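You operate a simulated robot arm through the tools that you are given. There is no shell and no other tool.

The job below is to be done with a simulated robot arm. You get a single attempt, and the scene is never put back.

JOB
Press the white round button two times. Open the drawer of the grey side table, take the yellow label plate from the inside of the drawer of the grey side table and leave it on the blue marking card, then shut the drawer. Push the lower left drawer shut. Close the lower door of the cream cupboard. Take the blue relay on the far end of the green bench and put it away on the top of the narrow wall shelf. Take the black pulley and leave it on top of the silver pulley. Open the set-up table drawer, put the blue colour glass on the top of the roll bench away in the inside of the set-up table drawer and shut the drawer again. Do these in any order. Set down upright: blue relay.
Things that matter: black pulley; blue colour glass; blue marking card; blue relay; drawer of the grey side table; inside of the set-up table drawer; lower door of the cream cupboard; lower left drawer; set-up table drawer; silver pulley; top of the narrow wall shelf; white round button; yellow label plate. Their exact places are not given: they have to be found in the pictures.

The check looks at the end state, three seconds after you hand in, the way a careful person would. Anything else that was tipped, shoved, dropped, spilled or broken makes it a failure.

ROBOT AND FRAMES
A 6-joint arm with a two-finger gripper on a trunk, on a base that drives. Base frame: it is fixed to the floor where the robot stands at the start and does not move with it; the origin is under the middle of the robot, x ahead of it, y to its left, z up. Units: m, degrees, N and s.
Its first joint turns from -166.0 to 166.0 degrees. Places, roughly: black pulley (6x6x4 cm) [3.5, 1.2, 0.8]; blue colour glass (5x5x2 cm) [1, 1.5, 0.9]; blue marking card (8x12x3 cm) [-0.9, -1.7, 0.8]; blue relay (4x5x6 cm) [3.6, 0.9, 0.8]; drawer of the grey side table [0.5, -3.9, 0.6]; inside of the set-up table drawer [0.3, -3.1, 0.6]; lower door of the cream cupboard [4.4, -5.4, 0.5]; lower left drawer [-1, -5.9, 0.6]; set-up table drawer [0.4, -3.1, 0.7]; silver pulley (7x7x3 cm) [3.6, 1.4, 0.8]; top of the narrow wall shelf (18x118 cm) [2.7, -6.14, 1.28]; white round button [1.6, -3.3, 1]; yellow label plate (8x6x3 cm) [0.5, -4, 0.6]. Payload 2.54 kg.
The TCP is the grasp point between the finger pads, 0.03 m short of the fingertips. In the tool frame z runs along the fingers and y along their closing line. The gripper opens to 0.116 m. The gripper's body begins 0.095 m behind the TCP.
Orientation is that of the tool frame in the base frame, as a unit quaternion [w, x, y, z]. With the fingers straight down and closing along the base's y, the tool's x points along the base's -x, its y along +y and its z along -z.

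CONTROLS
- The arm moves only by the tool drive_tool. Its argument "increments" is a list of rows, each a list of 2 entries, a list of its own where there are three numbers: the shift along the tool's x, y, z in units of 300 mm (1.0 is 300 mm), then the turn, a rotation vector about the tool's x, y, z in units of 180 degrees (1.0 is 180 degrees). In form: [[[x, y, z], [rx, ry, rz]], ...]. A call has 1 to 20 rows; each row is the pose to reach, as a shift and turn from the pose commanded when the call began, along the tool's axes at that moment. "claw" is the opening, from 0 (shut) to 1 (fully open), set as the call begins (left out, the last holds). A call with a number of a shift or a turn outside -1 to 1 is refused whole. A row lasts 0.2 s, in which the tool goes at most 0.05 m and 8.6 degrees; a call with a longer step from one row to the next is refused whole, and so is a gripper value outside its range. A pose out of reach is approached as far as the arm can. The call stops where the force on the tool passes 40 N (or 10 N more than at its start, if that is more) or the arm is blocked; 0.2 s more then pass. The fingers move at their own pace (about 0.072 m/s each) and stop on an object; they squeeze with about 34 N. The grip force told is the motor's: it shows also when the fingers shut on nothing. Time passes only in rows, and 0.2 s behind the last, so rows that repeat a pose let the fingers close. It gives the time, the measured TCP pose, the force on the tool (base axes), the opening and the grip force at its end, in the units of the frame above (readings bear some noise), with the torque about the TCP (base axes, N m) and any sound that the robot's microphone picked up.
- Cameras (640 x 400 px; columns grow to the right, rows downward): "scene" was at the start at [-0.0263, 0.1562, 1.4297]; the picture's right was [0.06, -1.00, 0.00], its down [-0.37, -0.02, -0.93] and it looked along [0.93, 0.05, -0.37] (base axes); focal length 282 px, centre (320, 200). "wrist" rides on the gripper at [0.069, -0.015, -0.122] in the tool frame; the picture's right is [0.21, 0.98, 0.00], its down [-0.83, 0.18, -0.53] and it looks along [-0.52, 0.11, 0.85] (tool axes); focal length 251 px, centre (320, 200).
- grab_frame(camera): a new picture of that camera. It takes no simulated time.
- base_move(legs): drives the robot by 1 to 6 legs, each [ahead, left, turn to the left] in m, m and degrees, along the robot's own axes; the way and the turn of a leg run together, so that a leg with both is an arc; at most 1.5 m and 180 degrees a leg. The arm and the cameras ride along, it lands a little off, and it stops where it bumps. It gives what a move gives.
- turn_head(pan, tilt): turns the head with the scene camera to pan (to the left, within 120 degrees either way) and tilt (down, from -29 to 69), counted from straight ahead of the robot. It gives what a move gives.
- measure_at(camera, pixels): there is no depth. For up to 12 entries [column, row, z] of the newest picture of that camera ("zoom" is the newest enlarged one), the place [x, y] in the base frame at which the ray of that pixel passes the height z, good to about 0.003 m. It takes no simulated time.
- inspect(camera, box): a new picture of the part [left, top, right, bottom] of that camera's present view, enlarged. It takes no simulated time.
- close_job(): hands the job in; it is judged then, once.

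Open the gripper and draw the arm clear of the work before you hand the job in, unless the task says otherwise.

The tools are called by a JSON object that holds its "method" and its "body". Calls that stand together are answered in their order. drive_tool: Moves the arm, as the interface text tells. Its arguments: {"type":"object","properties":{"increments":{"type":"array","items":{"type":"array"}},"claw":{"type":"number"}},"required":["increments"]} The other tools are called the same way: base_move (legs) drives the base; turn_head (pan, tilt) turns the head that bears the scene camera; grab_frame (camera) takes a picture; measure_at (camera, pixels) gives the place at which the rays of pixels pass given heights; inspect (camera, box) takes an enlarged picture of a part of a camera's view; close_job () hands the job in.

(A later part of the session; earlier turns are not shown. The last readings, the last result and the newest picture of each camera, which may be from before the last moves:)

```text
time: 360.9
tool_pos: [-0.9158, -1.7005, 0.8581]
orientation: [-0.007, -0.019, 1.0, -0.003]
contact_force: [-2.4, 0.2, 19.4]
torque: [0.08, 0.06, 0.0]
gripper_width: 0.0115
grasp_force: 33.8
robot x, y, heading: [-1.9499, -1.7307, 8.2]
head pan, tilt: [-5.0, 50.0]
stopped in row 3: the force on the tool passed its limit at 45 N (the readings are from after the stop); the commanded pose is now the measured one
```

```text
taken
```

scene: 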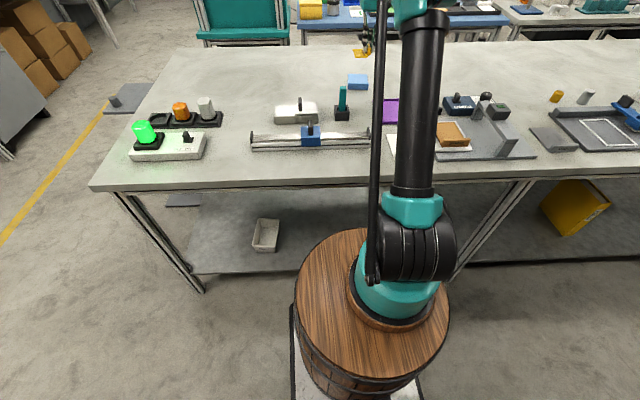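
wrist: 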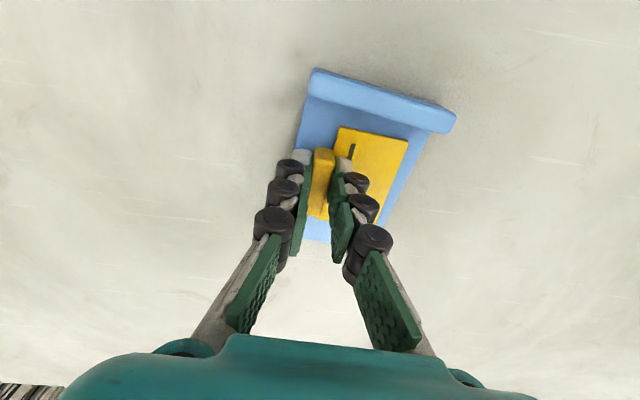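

Contact at z≈0.858 and the plate lies within the card. I release and rise.

{"method": "drive_tool", "body": {"increments": [[[0, 0, 0], [0, 0, 0]], [[0, 0, 0], [0, 0, 0]], [[0, 0, 0], [0, 0, 0]]], "claw": 0.4}}

{"method": "drive_tool", "body": {"increments": [[[0, 0, -0.1], [0, 0, 0]], [[0, 0, -0.25], [0, 0, 0]], [[0, 0, -0.4], [0, 0, 0]], [[0, 0, -0.55], [0, 0, 0]], [[0, 0, -0.7], [0, 0, 0]], [[0, 0, -0.8], [0, 0, 0]]], "claw": 0.4}}

{"method": "grab_frame", "body": {"camera": "wrist"}}

{"method": "inspect", "body": {"camera": "scene", "box": [318, 30, 418, 110]}}

```text
time: 361.7
tool_pos: [-0.9143, -1.7009, 0.8551]
orientation: [-0.006, -0.018, 1.0, -0.003]
contact_force: [0.2, -0.3, 1.5]
torque: [0.02, -0.04, -0.03]
gripper_width: 0.048
grasp_force: 0.1
robot x, y, heading: [-1.9527, -1.7276, 8.2]
head pan, tilt: [-5.0, 50.0]
```

```text
time: 363.1
tool_pos: [-0.912, -1.7008, 1.0946]
orientation: [-0.007, -0.018, 1.0, -0.002]
contact_force: [-1.0, -0.1, 0.3]
torque: [-0.01, 0.01, 0.02]
gripper_width: 0.0464
grasp_force: 0.1
robot x, y, heading: [-1.9545, -1.7298, 8.3]
head pan, tilt: [-5.0, 50.0]
```

```text
taken
```

wrist: 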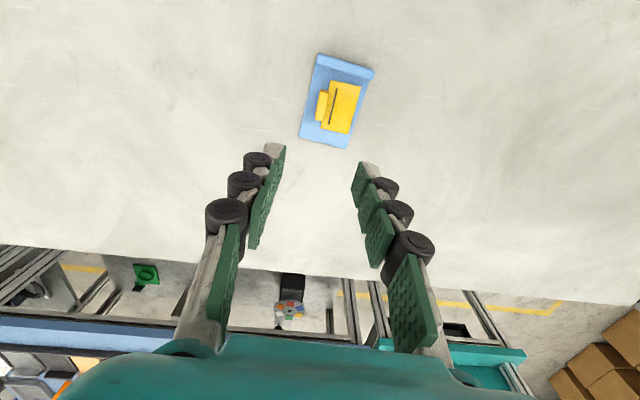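

```text
5.00 times, centred on (368, 70) of scene
```

zoom: 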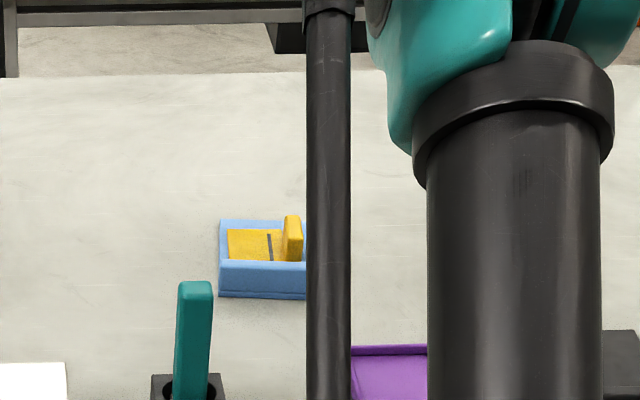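

The plate lies on the blue card. I retract the arm and drive back: north along the table's west side, then east.

{"method": "drive_tool", "body": {"increments": [[[0.15, 0, 0], [0, 0, 0]], [[0.3, 0, 0], [0, 0, 0]], [[0.45, 0, 0], [0, 0, 0]], [[0.6, 0, 0], [0, 0, 0]], [[0.75, 0, 0], [0, 0, 0]], [[0.9, 0, 0], [0, 0, 0]], [[1.0, 0, 0], [0, 0, 0]]], "claw": 0.4}}

{"method": "base_move", "body": {"legs": [[0, 0, -2.3], [0, 1.0, 0], [0, 0.9, 0], [1.5, -0.12, 0], [1.2, -0.12, 0]]}}

{"method": "turn_head", "body": {"pan": -60, "tilt": 25}}

{"method": "grab_frame", "body": {"camera": "scene"}}

```text
time: 364.7
tool_pos: [-1.211, -1.7136, 1.0994]
orientation: [-0.006, -0.02, 1.0, -0.002]
contact_force: [-0.7, -0.4, 0.3]
torque: [0.0, 0.03, -0.02]
gripper_width: 0.0464
grasp_force: 0.0
robot x, y, heading: [-1.9539, -1.7238, 8.2]
head pan, tilt: [-5.0, 50.0]
```

```text
refused: leg 4 is longer than a leg can be; nothing moved
```

```text
time: 365.9
tool_pos: [-1.21, -1.714, 1.1002]
orientation: [-0.007, -0.018, 1.0, -0.002]
contact_force: [0.8, 0.1, -0.6]
torque: [-0.01, 0.03, 0.02]
gripper_width: 0.0464
grasp_force: 0.0
robot x, y, heading: [-1.9559, -1.7285, 8.5]
head pan, tilt: [-60.0, 25.0]
```

```text
taken
```

scene: 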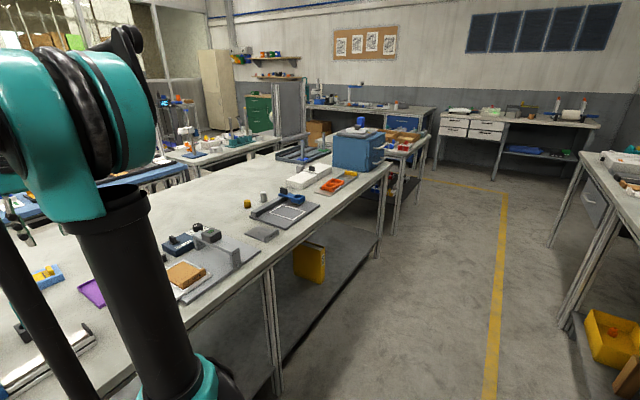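

I re-issue the drive with shorter legs.

{"method": "base_move", "body": {"legs": [[0, 0, -2.3], [0, 1.0, 0], [0, 0.9, 0], [1.4, -0.12, 0], [1.3, -0.12, 0]]}}

{"method": "turn_head", "body": {"pan": -60, "tilt": 25}}

{"method": "grab_frame", "body": {"camera": "scene"}}

```text
time: 388.8
tool_pos: [1.3638, 0.1003, 1.0998]
orientation: [-0.008, 0.015, 1.0, -0.002]
contact_force: [0.8, 0.0, 0.0]
torque: [-0.03, 0.03, 0.01]
gripper_width: 0.0461
grasp_force: 0.0
robot x, y, heading: [0.6266, 0.1312, 4.5]
head pan, tilt: [-60.0, 25.0]
```

```text
time: 389.4
tool_pos: [1.3652, 0.1005, 1.099]
orientation: [-0.006, 0.014, 1.0, -0.002]
contact_force: [0.2, -0.5, -0.2]
torque: [0.0, 0.01, -0.03]
gripper_width: 0.0463
grasp_force: 0.1
robot x, y, heading: [0.625, 0.1323, 4.7]
head pan, tilt: [-60.0, 25.0]
```

```text
taken
```

scene: 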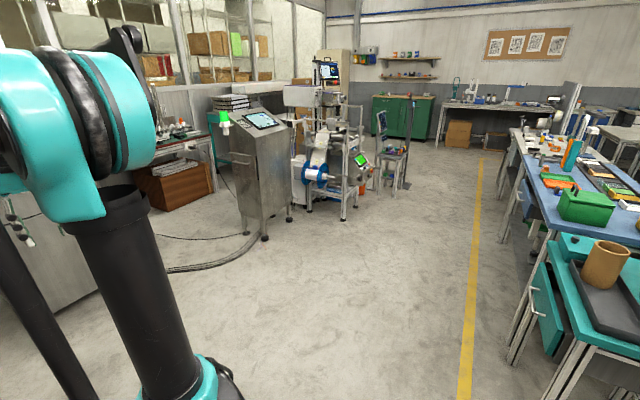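

I'm at (0.63,0.13). I turn south and drive down the aisle, keeping x≈0.8→1.2, past the open grey drawer.

{"method": "base_move", "body": {"legs": [[0, 0, -89], [0.2, 0.17, 0], [1.4, 0, 0], [0.8, 0, 0]]}}

{"method": "turn_head", "body": {"pan": 0, "tilt": 30}}

{"method": "grab_frame", "body": {"camera": "scene"}}

```text
time: 405.5
tool_pos: [0.9701, -2.9721, 1.0988]
orientation: [-0.006, 0.721, 0.693, 0.004]
contact_force: [-1.0, 0.0, 0.3]
torque: [0.0, -0.02, 0.01]
gripper_width: 0.0462
grasp_force: 0.1
robot x, y, heading: [1.0113, -2.2344, -85.9]
head pan, tilt: [-60.0, 25.0]
```

```text
time: 406.8
tool_pos: [0.9708, -2.9724, 1.0993]
orientation: [-0.006, 0.721, 0.693, 0.004]
contact_force: [-0.2, 0.2, 0.2]
torque: [0.01, -0.03, -0.01]
gripper_width: 0.0464
grasp_force: 0.0
robot x, y, heading: [1.0106, -2.2298, -86.1]
head pan, tilt: [0.0, 30.0]
```

```text
taken
```

scene: 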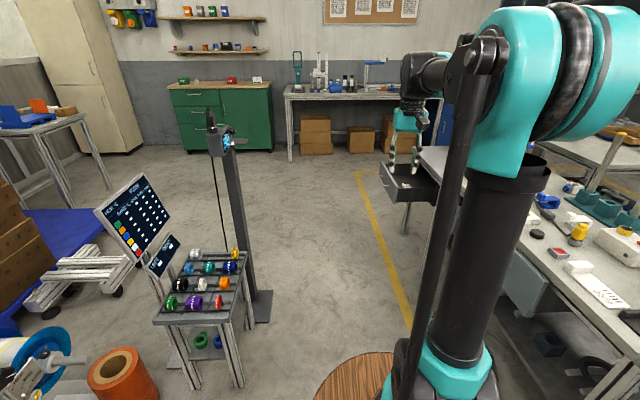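

I zoom on the post's head to locate the button.

{"method": "inspect", "body": {"camera": "scene", "box": [190, 100, 260, 170]}}

{"method": "inspect", "body": {"camera": "scene", "box": [400, 130, 640, 390]}}

```text
5.71 times, centred on (225, 135) of scene
```

zoom: 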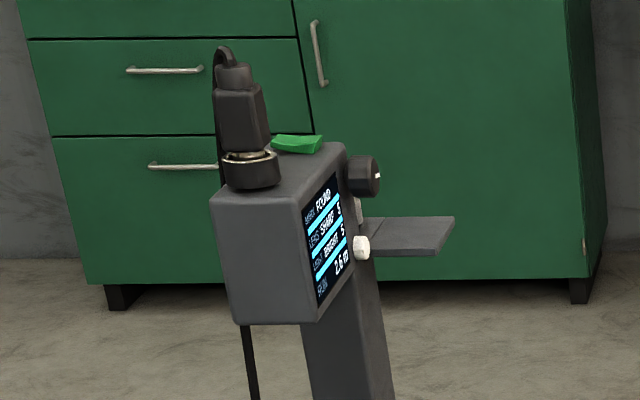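

```text
1.54 times, centred on (520, 260) of scene
```

zoom: 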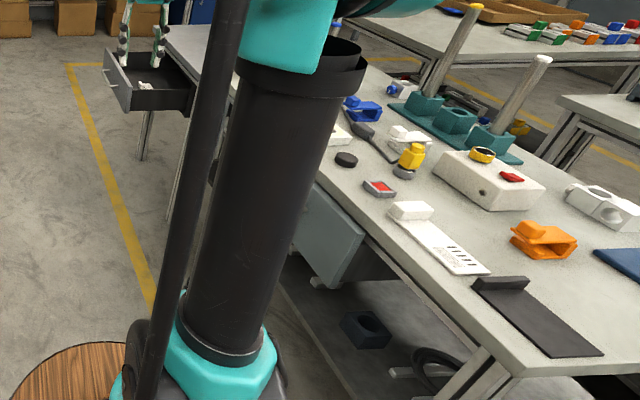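

I move the base 0.3 m further, then yaw the tool to point east toward the post and tilt it.

{"method": "base_move", "body": {"legs": [[0.3, 0, 0]]}}

{"method": "drive_tool", "body": {"increments": [[[0, 0, 0], [0, 0, -0.0455]], [[0, 0, 0], [0, 0, -0.091]], [[0, 0, 0], [0, 0, -0.1365]], [[0, 0, 0], [0, 0, -0.182]], [[0, 0, 0], [0, 0, -0.2275]], [[0, 0, 0], [0, 0, -0.273]], [[0, 0, 0], [0, 0, -0.3185]], [[0, 0, 0], [0, 0, -0.364]], [[0, 0, 0], [0, 0, -0.4095]], [[0, 0, 0], [0, 0, -0.455]], [[0, 0, 0], [0, 0, -0.5005]], [[0, 0, 0], [0, 0, -0.544]], [[0, 0, 0], [0, 0, -0.544]]], "claw": 0}}

{"method": "drive_tool", "body": {"increments": [[[0, 0, 0], [0, -0.047, 0]], [[0, 0, 0], [0, -0.094, 0]], [[0, 0, 0], [0, -0.141, 0]], [[0, 0, 0], [0, -0.188, 0]], [[0, 0, 0], [0, -0.235, 0]], [[0, 0, 0], [0, -0.282, 0]], [[0, 0, 0], [0, -0.333, 0]], [[0, 0, 0], [0, -0.333, 0]]], "claw": 0}}

{"method": "grab_frame", "body": {"camera": "wrist"}}

{"method": "grab_frame", "body": {"camera": "scene"}}

```text
time: 408.9
tool_pos: [0.9902, -3.2747, 1.1001]
orientation: [-0.006, 0.722, 0.692, 0.004]
contact_force: [-0.2, -0.3, 0.3]
torque: [0.03, 0.01, -0.01]
gripper_width: 0.0463
grasp_force: 0.1
robot x, y, heading: [1.0311, -2.5297, -85.9]
head pan, tilt: [0.0, 30.0]
```

```text
time: 411.6
tool_pos: [0.9899, -3.2733, 1.0997]
orientation: [-0.001, -0.049, 0.999, 0.009]
contact_force: [-0.1, 0.5, -0.1]
torque: [-0.02, 0.01, 0.01]
gripper_width: 0.0
grasp_force: 28.6
robot x, y, heading: [1.031, -2.5339, -86.1]
head pan, tilt: [0.0, 30.0]
```

```text
refused: row 7 steps farther than a row can; nothing moved
```

```text
taken
```

wrist: 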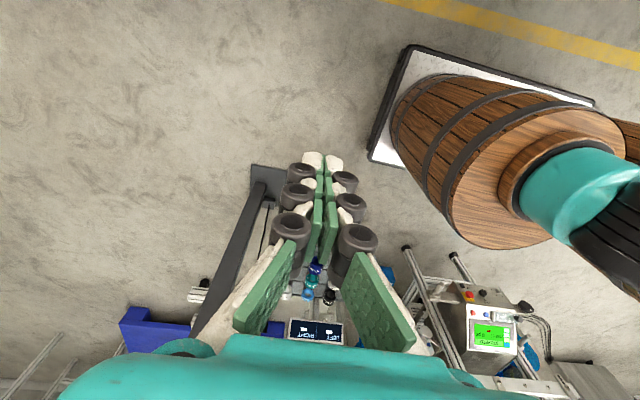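

```text
taken
```

scene: 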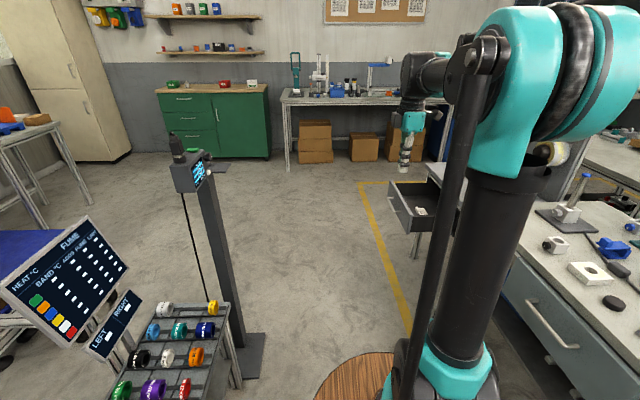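

I apply the 60° tilt in finer rows and look with the wrist camera.

{"method": "drive_tool", "body": {"increments": [[[0, 0, 0], [0, -0.042, 0]], [[0, 0, 0], [0, -0.084, 0]], [[0, 0, 0], [0, -0.126, 0]], [[0, 0, 0], [0, -0.168, 0]], [[0, 0, 0], [0, -0.21, 0]], [[0, 0, 0], [0, -0.252, 0]], [[0, 0, 0], [0, -0.294, 0]], [[0, 0, 0], [0, -0.333, 0]], [[0, 0, 0], [0, -0.333, 0]]], "claw": 0}}

{"method": "grab_frame", "body": {"camera": "wrist"}}

{"method": "inspect", "body": {"camera": "scene", "box": [150, 120, 250, 200]}}

```text
time: 413.6
tool_pos: [0.9896, -3.2752, 1.0993]
orientation: [0.499, -0.039, 0.865, 0.031]
contact_force: [-0.1, 0.3, 0.3]
torque: [0.01, 0.0, -0.04]
gripper_width: 0.0001
grasp_force: 28.8
robot x, y, heading: [1.033, -2.5345, -86.1]
head pan, tilt: [0.0, 30.0]
```

```text
taken
```

wrist: 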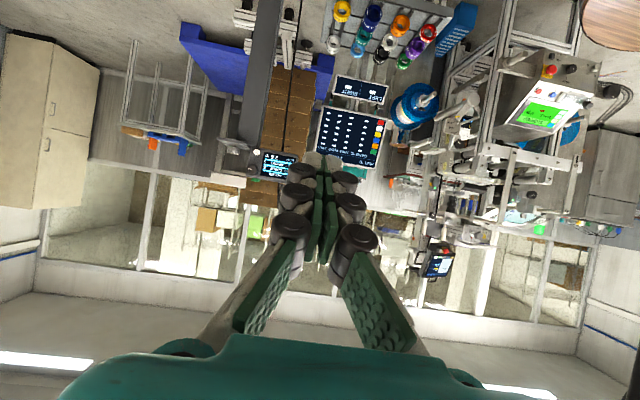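

```text
5.00 times, centred on (200, 160) of scene
```

zoom: 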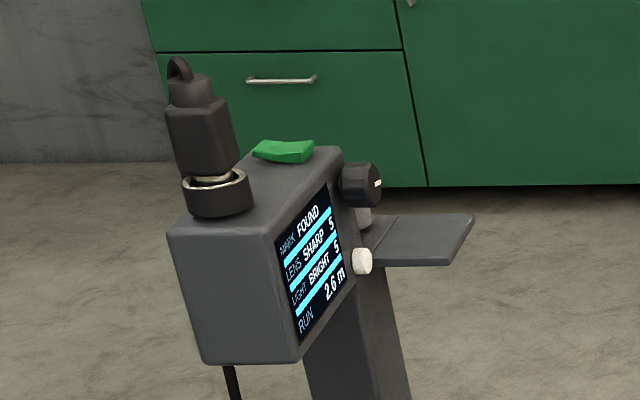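

I zoom on the device in the wrist view (around (265,165)).

{"method": "inspect", "body": {"camera": "wrist", "box": [210, 120, 310, 200]}}

```text
5.00 times, centred on (260, 160) of wrist
```

zoom: 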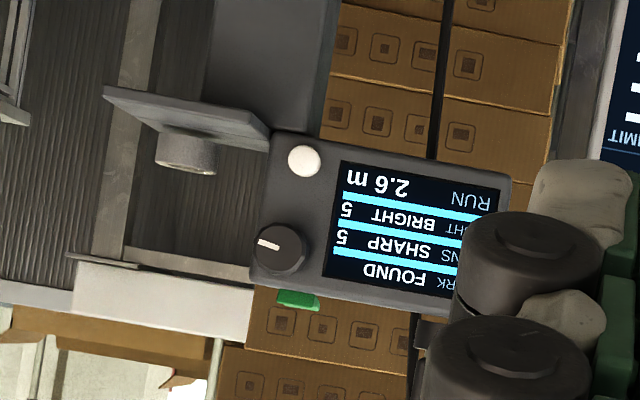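

The white round button is at the face's lower corner (wrist (256.4,152)), below the black knob. I triangulate it with both cameras.

{"method": "measure_at", "body": {"camera": "wrist", "pixels": [[256.4, 152, 1.06], [256.4, 152, 1.04], [256.4, 152, 1.02], [256.4, 152, 1.0], [256.4, 152, 0.98], [252.4, 169.6, 1.04]]}}

{"method": "measure_at", "body": {"camera": "scene", "pixels": [[208.2, 172.2, 1.06], [208.2, 172.2, 1.04], [208.2, 172.2, 1.02], [208.2, 172.2, 1.0], [208.2, 172.2, 0.98]]}}

```text
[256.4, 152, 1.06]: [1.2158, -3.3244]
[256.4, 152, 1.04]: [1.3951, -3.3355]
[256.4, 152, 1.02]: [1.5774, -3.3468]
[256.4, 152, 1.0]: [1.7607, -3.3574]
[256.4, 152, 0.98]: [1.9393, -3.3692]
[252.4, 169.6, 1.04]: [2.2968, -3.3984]
```

```text
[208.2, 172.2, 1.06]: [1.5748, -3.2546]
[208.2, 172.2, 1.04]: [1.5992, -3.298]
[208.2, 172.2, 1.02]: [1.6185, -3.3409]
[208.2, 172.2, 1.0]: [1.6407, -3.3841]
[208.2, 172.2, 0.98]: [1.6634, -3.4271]
```

Button ≈(1.615,−3.347,1.016). I check the neighbouring ring shelf for clearance.

{"method": "measure_at", "body": {"camera": "scene", "pixels": [[230, 163, 0.97], [213, 173, 0.97], [226, 172.5, 0.97], [220, 161, 0.97], [230, 163, 0.93], [226, 172.5, 0.93]]}}

{"method": "measure_at", "body": {"camera": "wrist", "pixels": [[217, 137, 0.97], [250, 148, 0.97], [217, 137, 1.0], [250, 148, 1.0]]}}

```text
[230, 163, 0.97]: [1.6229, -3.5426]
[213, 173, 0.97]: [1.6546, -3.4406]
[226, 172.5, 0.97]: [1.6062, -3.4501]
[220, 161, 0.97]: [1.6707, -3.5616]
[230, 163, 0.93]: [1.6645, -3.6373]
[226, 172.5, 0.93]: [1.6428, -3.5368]
```

```text
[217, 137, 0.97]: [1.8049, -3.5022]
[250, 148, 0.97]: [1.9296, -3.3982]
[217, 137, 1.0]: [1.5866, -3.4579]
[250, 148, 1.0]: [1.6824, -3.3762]
```

The shelf is clear of my path. I move the base 0.2 m ahead and go to a pose 5 cm in front of the button.

{"method": "base_move", "body": {"legs": [[0.2, 0, 0]]}}

{"method": "drive_tool", "body": {"increments": [[[-0.055, 0.019, 0.139], [0, 0, 0]], [[-0.109, 0.037, 0.277], [0, 0, 0]], [[-0.164, 0.056, 0.416], [0, 0, 0]], [[-0.218, 0.075, 0.554], [0, 0, 0]], [[-0.273, 0.093, 0.693], [0, 0, 0]], [[-0.327, 0.112, 0.831], [0, 0, 0]], [[-0.327, 0.112, 0.831], [0, 0, 0]]], "claw": 0}}

{"method": "inspect", "body": {"camera": "wrist", "box": [200, 80, 400, 220]}}

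{"method": "grab_frame", "body": {"camera": "scene"}}

```text
time: 415.2
tool_pos: [1.0029, -3.4747, 1.0998]
orientation: [0.499, -0.038, 0.865, 0.031]
contact_force: [0.5, 0.1, -1.2]
torque: [0.03, 0.01, -0.01]
gripper_width: 0.0002
grasp_force: 28.6
robot x, y, heading: [1.0441, -2.7348, -86.1]
head pan, tilt: [0.0, 30.0]
```

```text
time: 416.9
tool_pos: [1.2631, -3.412, 1.0598]
orientation: [0.499, -0.038, 0.865, 0.03]
contact_force: [0.2, -0.4, 0.6]
torque: [0.02, 0.0, 0.0]
gripper_width: 0.0001
grasp_force: 28.2
robot x, y, heading: [1.045, -2.7355, -86.1]
head pan, tilt: [0.0, 30.0]
```

```text
2.86 times, centred on (300, 150) of wrist
```

zoom: 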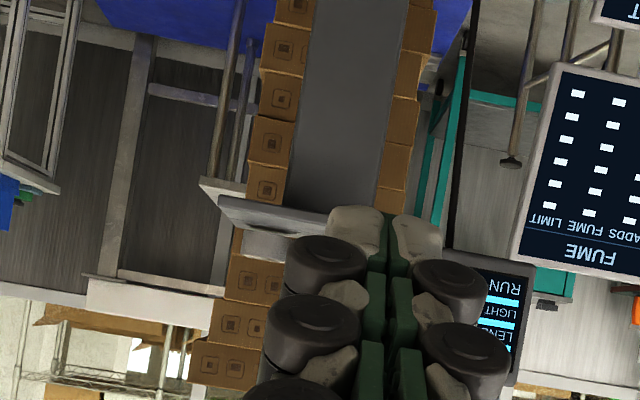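

```text
taken
```

scene: 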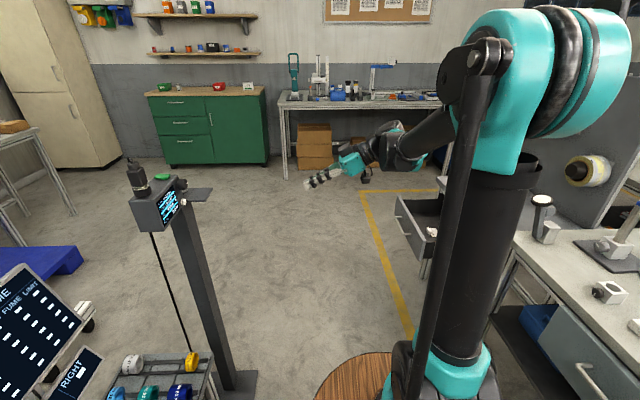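

The fingers hide the button in the wrist view; I re-measure it in the scene view from this nearer base position.

{"method": "inspect", "body": {"camera": "scene", "box": [120, 150, 220, 230]}}

{"method": "drive_tool", "body": {"increments": [[[-0.05, 0.15, -0.05], [0, 0, 0]], [[-0.1, 0.3, -0.05], [0, 0, 0]], [[-0.1, 0.3, -0.05], [0, 0, 0]]], "claw": 0}}

{"method": "inspect", "body": {"camera": "wrist", "box": [150, 80, 350, 220]}}

```text
5.00 times, centred on (170, 190) of scene
```

zoom: 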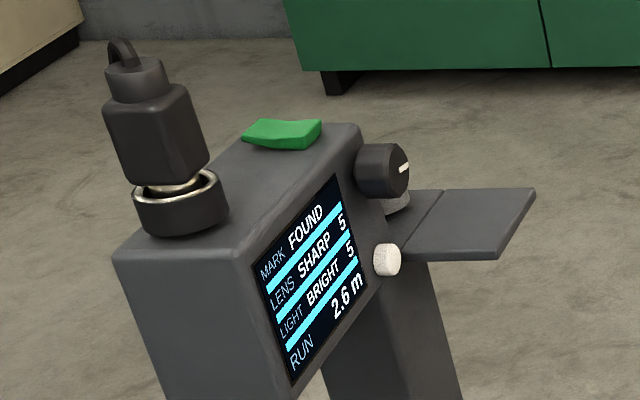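

```text
time: 417.6
tool_pos: [1.2572, -3.326, 1.0918]
orientation: [0.499, -0.038, 0.866, 0.03]
contact_force: [1.1, -0.6, -0.1]
torque: [0.01, 0.04, -0.03]
gripper_width: 0.0
grasp_force: 28.0
robot x, y, heading: [1.0466, -2.7346, -86.1]
head pan, tilt: [0.0, 30.0]
```

```text
2.86 times, centred on (250, 150) of wrist
```

zoom: 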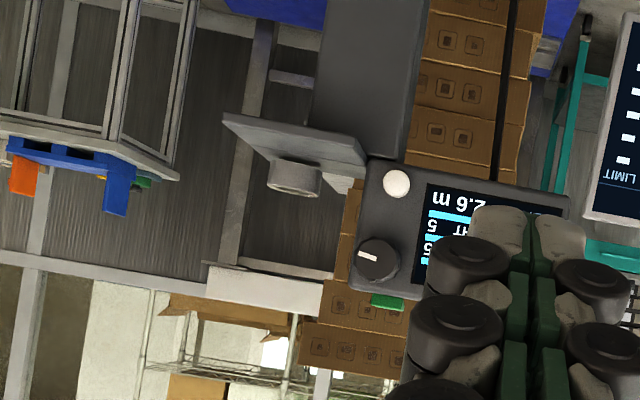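

The button is at wrist (276.9,144) and scene (183.6,202). I triangulate again.

{"method": "measure_at", "body": {"camera": "wrist", "pixels": [[276.9, 144, 1.04], [276.9, 144, 1.02], [276.9, 144, 1.0], [276.9, 144, 0.98]]}}

{"method": "measure_at", "body": {"camera": "scene", "pixels": [[183.6, 202, 1.04], [183.6, 202, 1.02], [183.6, 202, 1.0], [183.6, 202, 0.98]]}}

```text
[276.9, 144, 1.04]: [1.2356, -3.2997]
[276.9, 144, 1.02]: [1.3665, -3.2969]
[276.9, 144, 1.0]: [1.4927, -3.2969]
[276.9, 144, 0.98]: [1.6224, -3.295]
```

```text
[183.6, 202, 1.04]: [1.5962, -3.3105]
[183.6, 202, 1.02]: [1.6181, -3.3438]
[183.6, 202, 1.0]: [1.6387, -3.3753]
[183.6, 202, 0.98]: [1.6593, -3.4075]
```

The "wrist" measurement used an older picture, so I measure in the newest zoom instead.

{"method": "measure_at", "body": {"camera": "zoom", "pixels": [[397, 183, 1.04], [397, 183, 1.02], [397, 183, 1.0], [397, 183, 0.98], [378, 260, 1.06], [378, 260, 1.04]]}}

```text
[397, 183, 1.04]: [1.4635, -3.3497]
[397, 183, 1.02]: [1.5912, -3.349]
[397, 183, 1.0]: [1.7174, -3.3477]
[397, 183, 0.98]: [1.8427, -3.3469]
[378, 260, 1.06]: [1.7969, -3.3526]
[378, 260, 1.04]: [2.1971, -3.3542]
```

Button ≈(1.62,−3.349,1.016) consistently. I go to the pre-press pose 5 cm in front of it.

{"method": "drive_tool", "body": {"increments": [[[-0.041, -0.033, 0.149], [0, 0, 0]], [[-0.083, -0.065, 0.297], [0, 0, 0]], [[-0.124, -0.098, 0.446], [0, 0, 0]], [[-0.165, -0.131, 0.594], [0, 0, 0]], [[-0.207, -0.163, 0.743], [0, 0, 0]], [[-0.248, -0.196, 0.891], [0, 0, 0]], [[-0.248, -0.196, 0.891], [0, 0, 0]]], "claw": 0}}

{"method": "grab_frame", "body": {"camera": "wrist"}}

{"method": "inspect", "body": {"camera": "scene", "box": [120, 150, 220, 230]}}

```text
time: 419.2
tool_pos: [1.5276, -3.3563, 1.0225]
orientation: [0.498, -0.038, 0.866, 0.031]
contact_force: [-0.1, 0.3, 0.0]
torque: [-0.02, 0.0, 0.0]
gripper_width: 0.0
grasp_force: 28.7
robot x, y, heading: [1.0479, -2.7355, -85.9]
head pan, tilt: [0.0, 30.0]
```

```text
taken
```

wrist: 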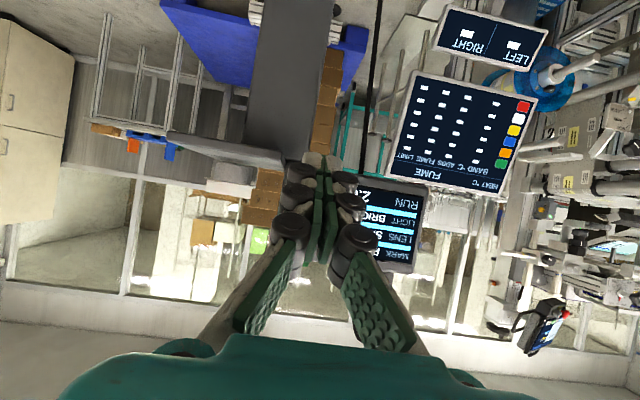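

```text
5.00 times, centred on (170, 190) of scene
```

zoom: 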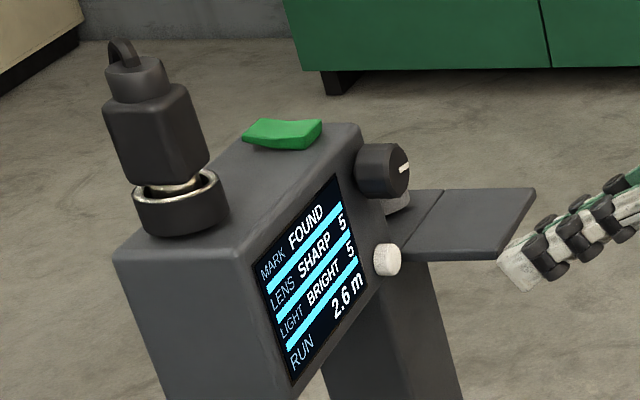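

The fingertip is level with the button, ~6 cm away. I advance 4.5 cm.

{"method": "drive_tool", "body": {"increments": [[[-0.025, 0, 0.043], [0, 0, 0]], [[-0.05, 0, 0.087], [0, 0, 0]], [[-0.075, 0, 0.13], [0, 0, 0]], [[-0.075, 0, 0.13], [0, 0, 0]]], "claw": 0}}

{"method": "inspect", "body": {"camera": "scene", "box": [140, 170, 210, 230]}}

```text
time: 420.2
tool_pos: [1.5737, -3.3534, 1.0233]
orientation: [0.499, -0.038, 0.865, 0.03]
contact_force: [0.1, 0.6, 0.3]
torque: [-0.01, 0.01, 0.01]
gripper_width: 0.0001
grasp_force: 28.7
robot x, y, heading: [1.0409, -2.736, -86.0]
head pan, tilt: [0.0, 30.0]
```

```text
6.67 times, centred on (175, 200) of scene
```

zoom: 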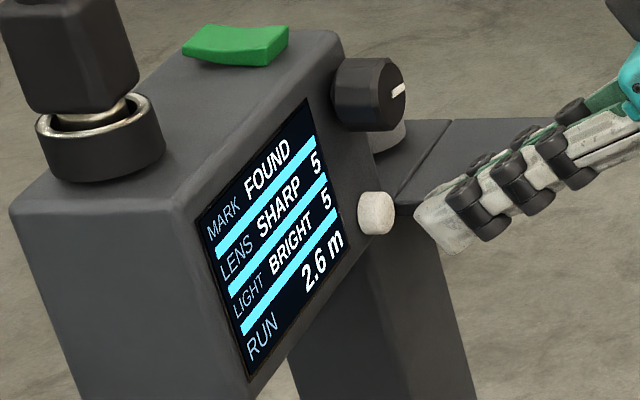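

About 1 cm remains. I advance slowly, watching force and sound.

{"method": "drive_tool", "body": {"increments": [[[-0.0085, 0, 0.0145], [0, 0, 0]], [[-0.017, 0, 0.029], [0, 0, 0]], [[-0.0225, 0, 0.039], [0, 0, 0]], [[-0.028, 0, 0.048], [0, 0, 0]]], "claw": 0}}

{"method": "inspect", "body": {"camera": "scene", "box": [140, 170, 210, 230]}}

```text
time: 421.2
tool_pos: [1.5899, -3.3529, 1.0244]
orientation: [0.498, -0.038, 0.866, 0.03]
contact_force: [-1.4, -0.2, 1.3]
torque: [0.01, 0.02, -0.01]
gripper_width: 0.0062
grasp_force: 28.8
robot x, y, heading: [1.0416, -2.7336, -86.1]
head pan, tilt: [0.0, 30.0]
```

```text
6.67 times, centred on (175, 200) of scene
```

zoom: 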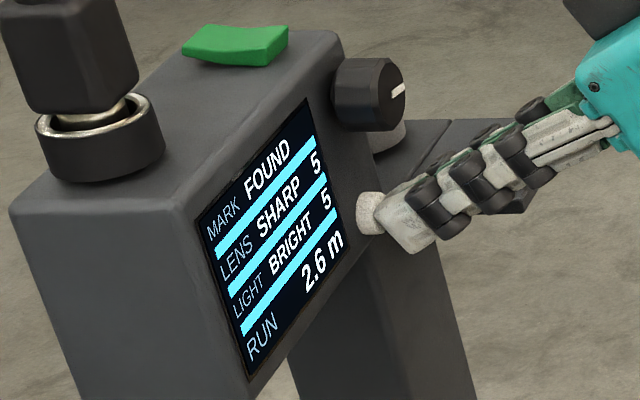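

It touches, but the button wedges at the seam between the fingers. I retreat 1.5 cm and shift 5.5 mm sideways so one finger meets it squarely.

{"method": "drive_tool", "body": {"increments": [[[0.025, 0, -0.043], [0, 0, 0]], [[0.025, 0.018, -0.043], [0, 0, 0]], [[0.025, 0.018, -0.043], [0, 0, 0]]], "claw": 0}}

{"method": "drive_tool", "body": {"increments": [[[-0.0125, 0, 0.0215], [0, 0, 0]], [[-0.025, 0, 0.043], [0, 0, 0]], [[-0.03, 0, 0.052], [0, 0, 0]], [[-0.035, 0, 0.0605], [0, 0, 0]]], "claw": 0}}

{"method": "inspect", "body": {"camera": "scene", "box": [140, 170, 210, 230]}}

```text
time: 422.1
tool_pos: [1.5755, -3.3492, 1.0232]
orientation: [0.499, -0.037, 0.866, 0.03]
contact_force: [0.3, 0.1, -0.1]
torque: [0.01, 0.01, -0.01]
gripper_width: 0.0001
grasp_force: 29.0
robot x, y, heading: [1.0455, -2.7378, -86.0]
head pan, tilt: [0.0, 30.0]
```

```text
time: 423.1
tool_pos: [1.5943, -3.3449, 1.0238]
orientation: [0.498, -0.037, 0.866, 0.03]
contact_force: [-13.9, 0.9, -3.8]
torque: [-0.02, 0.15, 0.0]
gripper_width: 0.0057
grasp_force: 28.7
robot x, y, heading: [1.0432, -2.7368, -86.0]
head pan, tilt: [0.0, 30.0]
heard: click
```

```text
6.67 times, centred on (175, 200) of scene
```

zoom: 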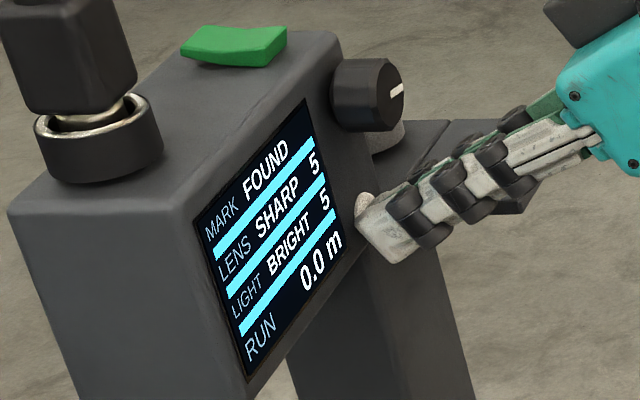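

Click heard; the display changed from 2.6 m to 0.0 m. I retreat to release the button fully.

{"method": "drive_tool", "body": {"increments": [[[0.02, 0, -0.035], [0, 0, 0]], [[0.04, 0, -0.07], [0, 0, 0]], [[0.04, 0, -0.07], [0, 0, 0]], [[0.04, 0, -0.07], [0, 0, 0]]], "claw": 0}}

{"method": "inspect", "body": {"camera": "scene", "box": [140, 170, 210, 230]}}

```text
time: 424.1
tool_pos: [1.5728, -3.3502, 1.0239]
orientation: [0.499, -0.038, 0.865, 0.03]
contact_force: [-0.6, 0.5, -0.4]
torque: [-0.02, 0.01, -0.01]
gripper_width: 0.0
grasp_force: 28.2
robot x, y, heading: [1.0435, -2.7312, -85.9]
head pan, tilt: [0.0, 30.0]
```

```text
6.67 times, centred on (175, 200) of scene
```

zoom: 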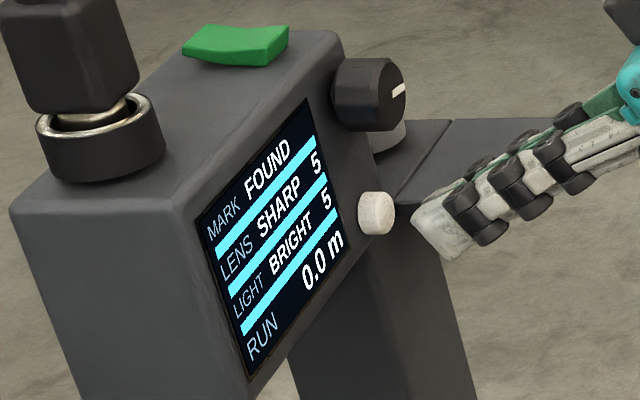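

The button sprang back. Now the second press, same motion.

{"method": "drive_tool", "body": {"increments": [[[-0.014, 0, 0.024], [0, 0, 0]], [[-0.028, 0, 0.048], [0, 0, 0]], [[-0.035, 0, 0.06], [0, 0, 0]], [[-0.04, 0, 0.07], [0, 0, 0]]], "claw": 0}}

{"method": "inspect", "body": {"camera": "scene", "box": [140, 170, 210, 230]}}

```text
time: 425.1
tool_pos: [1.5958, -3.3469, 1.0246]
orientation: [0.498, -0.037, 0.866, 0.03]
contact_force: [-19.4, 0.2, -5.2]
torque: [-0.01, 0.24, 0.05]
gripper_width: 0.0058
grasp_force: 28.2
robot x, y, heading: [1.0464, -2.7362, -86.1]
head pan, tilt: [0.0, 30.0]
heard: click
```

```text
6.67 times, centred on (175, 200) of scene
```

zoom: 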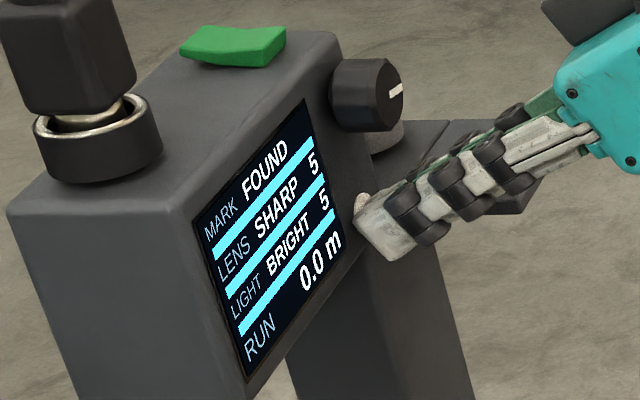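

Second click heard. I retreat the tool 25 cm from the button and look at the set-up table drawer on my right.

{"method": "drive_tool", "body": {"increments": [[[0.03, 0, -0.05], [0, 0, 0]], [[0.1, 0, -0.173], [0, 0, 0]], [[0.17, 0, -0.295], [0, 0, 0]], [[0.24, 0, -0.416], [0, 0, 0]], [[0.31, 0, -0.537], [0, 0, 0]], [[0.38, 0, -0.658], [0, 0, 0]], [[0.45, 0, -0.78], [0, 0, 0]], [[0.45, 0, -0.78], [0, 0, 0]]], "claw": 0}}

{"method": "inspect", "body": {"camera": "scene", "box": [140, 170, 210, 230]}}

{"method": "turn_head", "body": {"pan": -50, "tilt": 50}}

{"method": "grab_frame", "body": {"camera": "scene"}}

```text
time: 426.9
tool_pos: [1.3235, -3.375, 1.0265]
orientation: [0.498, -0.038, 0.866, 0.031]
contact_force: [-0.2, -0.4, -0.7]
torque: [-0.03, -0.02, -0.01]
gripper_width: 0.0
grasp_force: 28.6
robot x, y, heading: [1.0438, -2.7325, -86.2]
head pan, tilt: [0.0, 30.0]
```

```text
6.67 times, centred on (175, 200) of scene
```

zoom: 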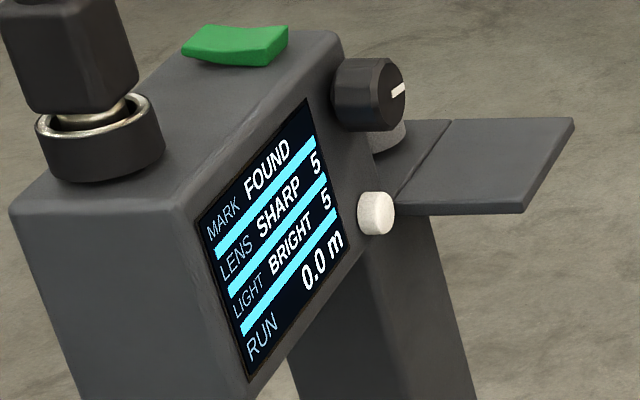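

```text
time: 428.0
tool_pos: [1.3234, -3.3734, 1.0269]
orientation: [0.498, -0.037, 0.866, 0.03]
contact_force: [0.8, 0.5, 0.0]
torque: [0.01, 0.01, 0.02]
gripper_width: 0.0
grasp_force: 28.8
robot x, y, heading: [1.0471, -2.7354, -86.0]
head pan, tilt: [-50.0, 50.0]
```

```text
taken
```

scene: 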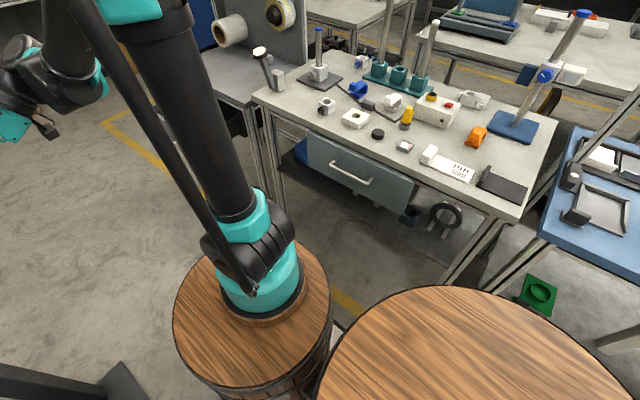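

Both presses are done. The set-up drawer's handle is at (350,172). I measure its geometry.

{"method": "measure_at", "body": {"camera": "scene", "pixels": [[330, 163, 0.62], [373, 183, 0.62], [330, 163, 0.66], [373, 183, 0.66], [253, 98, 0.77], [515, 220, 0.77], [308, 137, 0.7], [413, 186, 0.7], [285, 215, 0], [450, 290, 0], [300, 122, 0.77], [420, 177, 0.77]]}}

{"method": "inspect", "body": {"camera": "scene", "box": [240, 80, 440, 230]}}

```text
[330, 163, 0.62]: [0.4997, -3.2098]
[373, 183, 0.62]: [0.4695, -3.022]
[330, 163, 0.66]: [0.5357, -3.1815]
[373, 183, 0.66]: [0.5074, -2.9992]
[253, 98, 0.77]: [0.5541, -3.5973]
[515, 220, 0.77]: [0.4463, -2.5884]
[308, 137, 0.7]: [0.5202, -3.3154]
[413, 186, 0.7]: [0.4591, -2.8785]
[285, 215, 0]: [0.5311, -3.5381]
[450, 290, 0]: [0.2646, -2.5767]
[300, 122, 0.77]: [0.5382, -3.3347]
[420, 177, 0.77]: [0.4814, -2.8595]
```

```text
2.67 times, centred on (340, 155) of scene
```

zoom: 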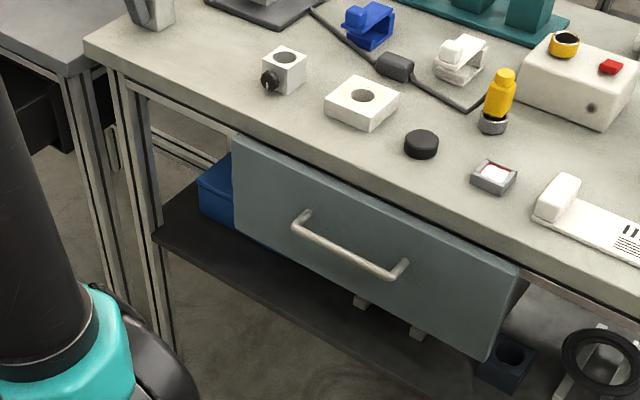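

I check the roll rack on the other side of the aisle, to see how much room there is for pulling with the base.

{"method": "turn_head", "body": {"pan": 45, "tilt": 50}}

{"method": "grab_frame", "body": {"camera": "scene"}}

```text
time: 429.7
tool_pos: [1.3248, -3.3733, 1.0258]
orientation: [0.499, -0.037, 0.866, 0.029]
contact_force: [0.1, -1.0, -0.6]
torque: [0.0, 0.04, -0.03]
gripper_width: 0.0
grasp_force: 28.7
robot x, y, heading: [1.0436, -2.732, -86.0]
head pan, tilt: [45.0, 50.0]
```

```text
taken
```

scene: 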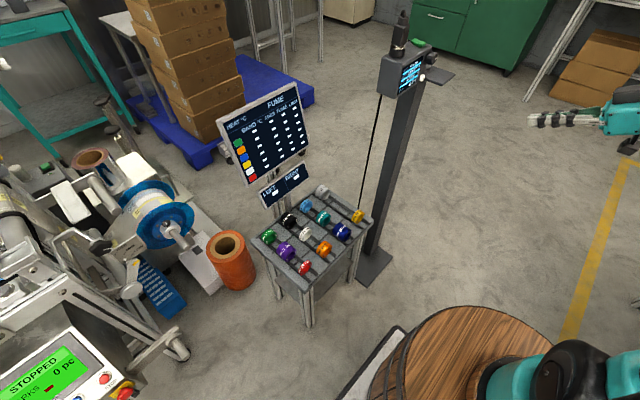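

{"method": "measure_at", "body": {"camera": "scene", "pixels": [[308, 325, 0], [280, 298, 0], [352, 280, 0], [372, 285, 0], [345, 390, 0.05], [190, 360, 0.3], [238, 285, 0], [310, 290, 0.5], [355, 275, 0.0]]}}

```text
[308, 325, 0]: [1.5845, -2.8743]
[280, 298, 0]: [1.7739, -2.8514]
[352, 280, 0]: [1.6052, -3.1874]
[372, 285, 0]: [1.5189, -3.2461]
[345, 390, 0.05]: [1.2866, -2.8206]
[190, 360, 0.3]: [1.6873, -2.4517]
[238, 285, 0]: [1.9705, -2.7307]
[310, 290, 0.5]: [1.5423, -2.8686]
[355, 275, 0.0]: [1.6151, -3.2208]
```

Free aisle is x 0.53–1.54. I restore the tool to vertical, yaw back −90°, and move the base back north so that the set-up drawer handle is at a good reach.

{"method": "drive_tool", "body": {"increments": [[[0, 0, 0], [0, 0.042, 0]], [[0, 0, 0], [0, 0.084, 0]], [[0, 0, 0], [0, 0.126, 0]], [[0, 0, 0], [0, 0.168, 0]], [[0, 0, 0], [0, 0.21, 0]], [[0, 0, 0], [0, 0.252, 0]], [[0, 0, 0], [0, 0.294, 0]], [[0, 0, 0], [0, 0.333, 0]], [[0, 0, 0], [0, 0.333, 0]]], "claw": 0.42}}

{"method": "drive_tool", "body": {"increments": [[[0.06, 0, -0.02], [0, 0, 0.0455]], [[0.12, 0, -0.04], [0, 0, 0.091]], [[0.18, 0, -0.06], [0, 0, 0.1365]], [[0.24, 0, -0.08], [0, 0, 0.182]], [[0.3, 0, -0.1], [0, 0, 0.2275]], [[0.36, 0, -0.12], [0, 0, 0.273]], [[0.42, 0, -0.14], [0, 0, 0.3185]], [[0.48, 0, -0.16], [0, 0, 0.364]], [[0.54, 0, -0.18], [0, 0, 0.4095]], [[0.6, 0, -0.2], [0, 0, 0.455]], [[0.66, 0, -0.2], [0, 0, 0.5]], [[0.72, 0, -0.2], [0, 0, 0.5]]], "claw": 0.42}}

{"method": "base_move", "body": {"legs": [[-0.34, 0, 2]]}}

{"method": "turn_head", "body": {"pan": -40, "tilt": 45}}

{"method": "grab_frame", "body": {"camera": "scene"}}

{"method": "grab_frame", "body": {"camera": "wrist"}}

```text
time: 431.7
tool_pos: [1.3278, -3.373, 1.024]
orientation: [-0.002, -0.048, 0.999, 0.007]
contact_force: [0.3, 0.0, -0.8]
torque: [-0.01, 0.02, 0.0]
gripper_width: 0.0488
grasp_force: 0.0
robot x, y, heading: [1.0473, -2.7337, -86.0]
head pan, tilt: [45.0, 50.0]
```

```text
time: 434.3
tool_pos: [1.1126, -3.3931, 1.0847]
orientation: [-0.007, 0.673, 0.74, 0.005]
contact_force: [0.0, 0.6, -0.7]
torque: [0.01, 0.0, 0.03]
gripper_width: 0.0486
grasp_force: 0.0
robot x, y, heading: [1.042, -2.7321, -86.4]
head pan, tilt: [45.0, 50.0]
```

```text
time: 436.6
tool_pos: [1.1055, -3.0485, 1.0843]
orientation: [-0.006, 0.66, 0.751, 0.004]
contact_force: [-1.3, 0.9, 0.6]
torque: [-0.01, 0.0, -0.02]
gripper_width: 0.0488
grasp_force: 0.0
robot x, y, heading: [1.0185, -2.3911, -84.1]
head pan, tilt: [45.0, 50.0]
```

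```text
time: 438.2
tool_pos: [1.1053, -3.0474, 1.0857]
orientation: [-0.006, 0.66, 0.751, 0.005]
contact_force: [0.5, 0.3, -0.8]
torque: [0.0, 0.06, 0.01]
gripper_width: 0.0486
grasp_force: 0.0
robot x, y, heading: [1.0169, -2.3917, -83.9]
head pan, tilt: [-40.0, 45.0]
```

```text
taken
```

scene: 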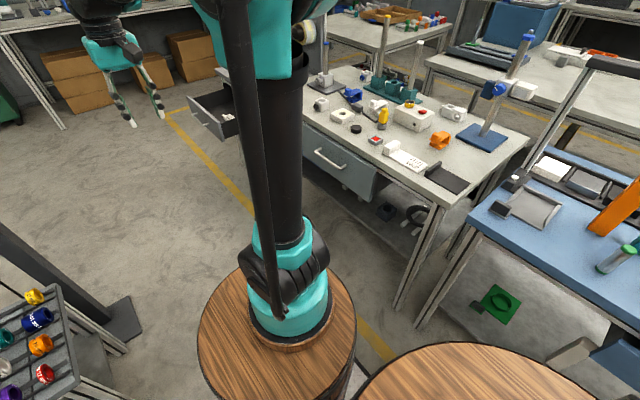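

```text
taken
```

wrist: 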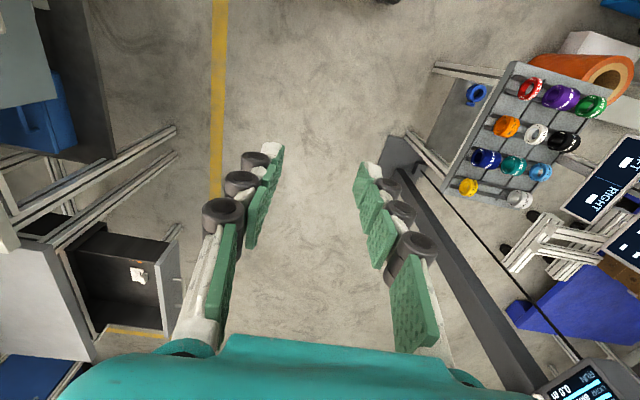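

I measure the handle in the scene zoom, and bring the tool west toward the drawer for a wrist view.

{"method": "inspect", "body": {"camera": "scene", "box": [270, 110, 400, 220]}}

{"method": "drive_tool", "body": {"increments": [[[0.01, -0.14, 0.06], [0, 0, 0]], [[0.02, -0.28, 0.12], [0, 0, 0]], [[0.03, -0.42, 0.18], [0, 0, 0]], [[0.04, -0.56, 0.24], [0, 0, 0]], [[0.05, -0.7, 0.3], [0, 0, 0]], [[0.06, -0.84, 0.36], [0, 0, 0]], [[0.07, -0.967, 0.42], [0, 0, 0]], [[0.07, -0.967, 0.42], [0, 0, 0]]], "claw": 0.42}}

{"method": "grab_frame", "body": {"camera": "wrist"}}

```text
3.64 times, centred on (335, 165) of scene
```

zoom: 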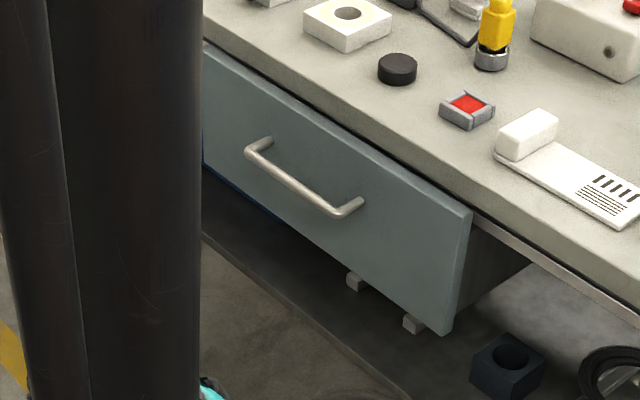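

```text
time: 440.0
tool_pos: [0.8148, -3.0622, 0.9612]
orientation: [-0.007, 0.661, 0.751, 0.004]
contact_force: [-0.1, 0.4, -0.3]
torque: [-0.01, 0.0, 0.03]
gripper_width: 0.0488
grasp_force: 0.1
robot x, y, heading: [1.0152, -2.3949, -84.2]
head pan, tilt: [-40.0, 45.0]
```

```text
taken
```

wrist: 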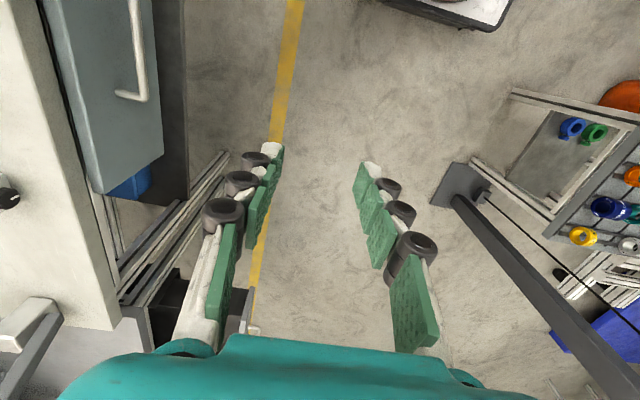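

I triangulate the handle's south end (wrist (143,95), scene (315.8,151.8)).

{"method": "measure_at", "body": {"camera": "wrist", "pixels": [[143, 95, 0.68], [143, 95, 0.65], [143, 95, 0.62], [133, 20, 0.65], [118, 93, 0.65], [163, 155, 0.72], [115, 300, 0.77]]}}

{"method": "measure_at", "body": {"camera": "scene", "pixels": [[315.8, 151.8, 0.68], [315.8, 151.8, 0.65], [315.8, 151.8, 0.62], [340.5, 168.3, 0.65], [340.5, 168.3, 0.62]]}}

```text
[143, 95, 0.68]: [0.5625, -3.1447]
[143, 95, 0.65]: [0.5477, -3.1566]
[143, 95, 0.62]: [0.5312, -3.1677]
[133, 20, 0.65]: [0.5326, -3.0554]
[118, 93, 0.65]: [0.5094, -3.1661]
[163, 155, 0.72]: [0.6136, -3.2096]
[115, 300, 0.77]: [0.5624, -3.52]
```

```text
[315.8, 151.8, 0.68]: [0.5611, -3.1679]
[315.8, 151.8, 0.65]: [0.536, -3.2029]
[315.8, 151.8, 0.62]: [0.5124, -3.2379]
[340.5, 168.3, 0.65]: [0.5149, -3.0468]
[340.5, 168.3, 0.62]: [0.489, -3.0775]
```

Handle centre ≈(0.559,−3.077,0.69). I tilt the tool 30° toward the drawer and go to the pre-grasp.

{"method": "drive_tool", "body": {"increments": [[[0, 0, 0], [0.042, 0, 0]], [[0, 0, 0], [0.084, 0, 0]], [[0, 0, 0], [0.126, 0, 0]], [[0, 0, 0], [0.1667, 0, 0]], [[0, 0, 0], [0.1667, 0, 0]]], "claw": 0.42}}

{"method": "drive_tool", "body": {"increments": [[[0.01, -0.047, 0.146], [0, 0, 0]], [[0.02, -0.095, 0.292], [0, 0, 0]], [[0.03, -0.142, 0.438], [0, 0, 0]], [[0.04, -0.189, 0.583], [0, 0, 0]], [[0.05, -0.237, 0.729], [0, 0, 0]], [[0.06, -0.284, 0.875], [0, 0, 0]], [[0.06, -0.284, 0.875], [0, 0, 0]]], "claw": 0.42}}

{"method": "grab_frame", "body": {"camera": "wrist"}}

```text
time: 441.2
tool_pos: [0.8143, -3.062, 0.9598]
orientation: [-0.177, 0.636, 0.727, -0.191]
contact_force: [-0.8, -0.6, 0.3]
torque: [0.03, 0.0, 0.04]
gripper_width: 0.0488
grasp_force: 0.0
robot x, y, heading: [1.0178, -2.392, -84.1]
head pan, tilt: [-40.0, 45.0]
```

```text
time: 442.8
tool_pos: [0.6091, -3.0661, 0.7732]
orientation: [-0.178, 0.636, 0.727, -0.19]
contact_force: [-0.7, 0.2, -0.8]
torque: [-0.01, 0.01, -0.01]
gripper_width: 0.0487
grasp_force: 0.0
robot x, y, heading: [1.0164, -2.3937, -84.0]
head pan, tilt: [-40.0, 45.0]
```

```text
taken
```

wrist: 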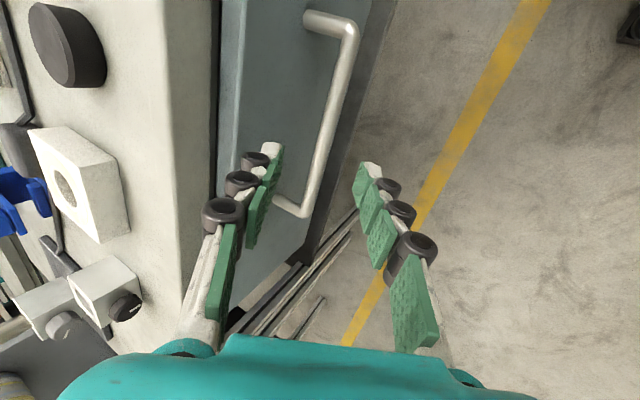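

The bar passes between the fingertips' line of sight; I verify its position at z=0.69.

{"method": "measure_at", "body": {"camera": "wrist", "pixels": [[322, 150, 0.69], [334, 100, 0.69], [322, 150, 0.68], [347, 45, 0.69]]}}

```text
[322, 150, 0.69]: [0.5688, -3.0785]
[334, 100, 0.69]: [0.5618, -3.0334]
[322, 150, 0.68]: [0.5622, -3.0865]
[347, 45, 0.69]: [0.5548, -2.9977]
```

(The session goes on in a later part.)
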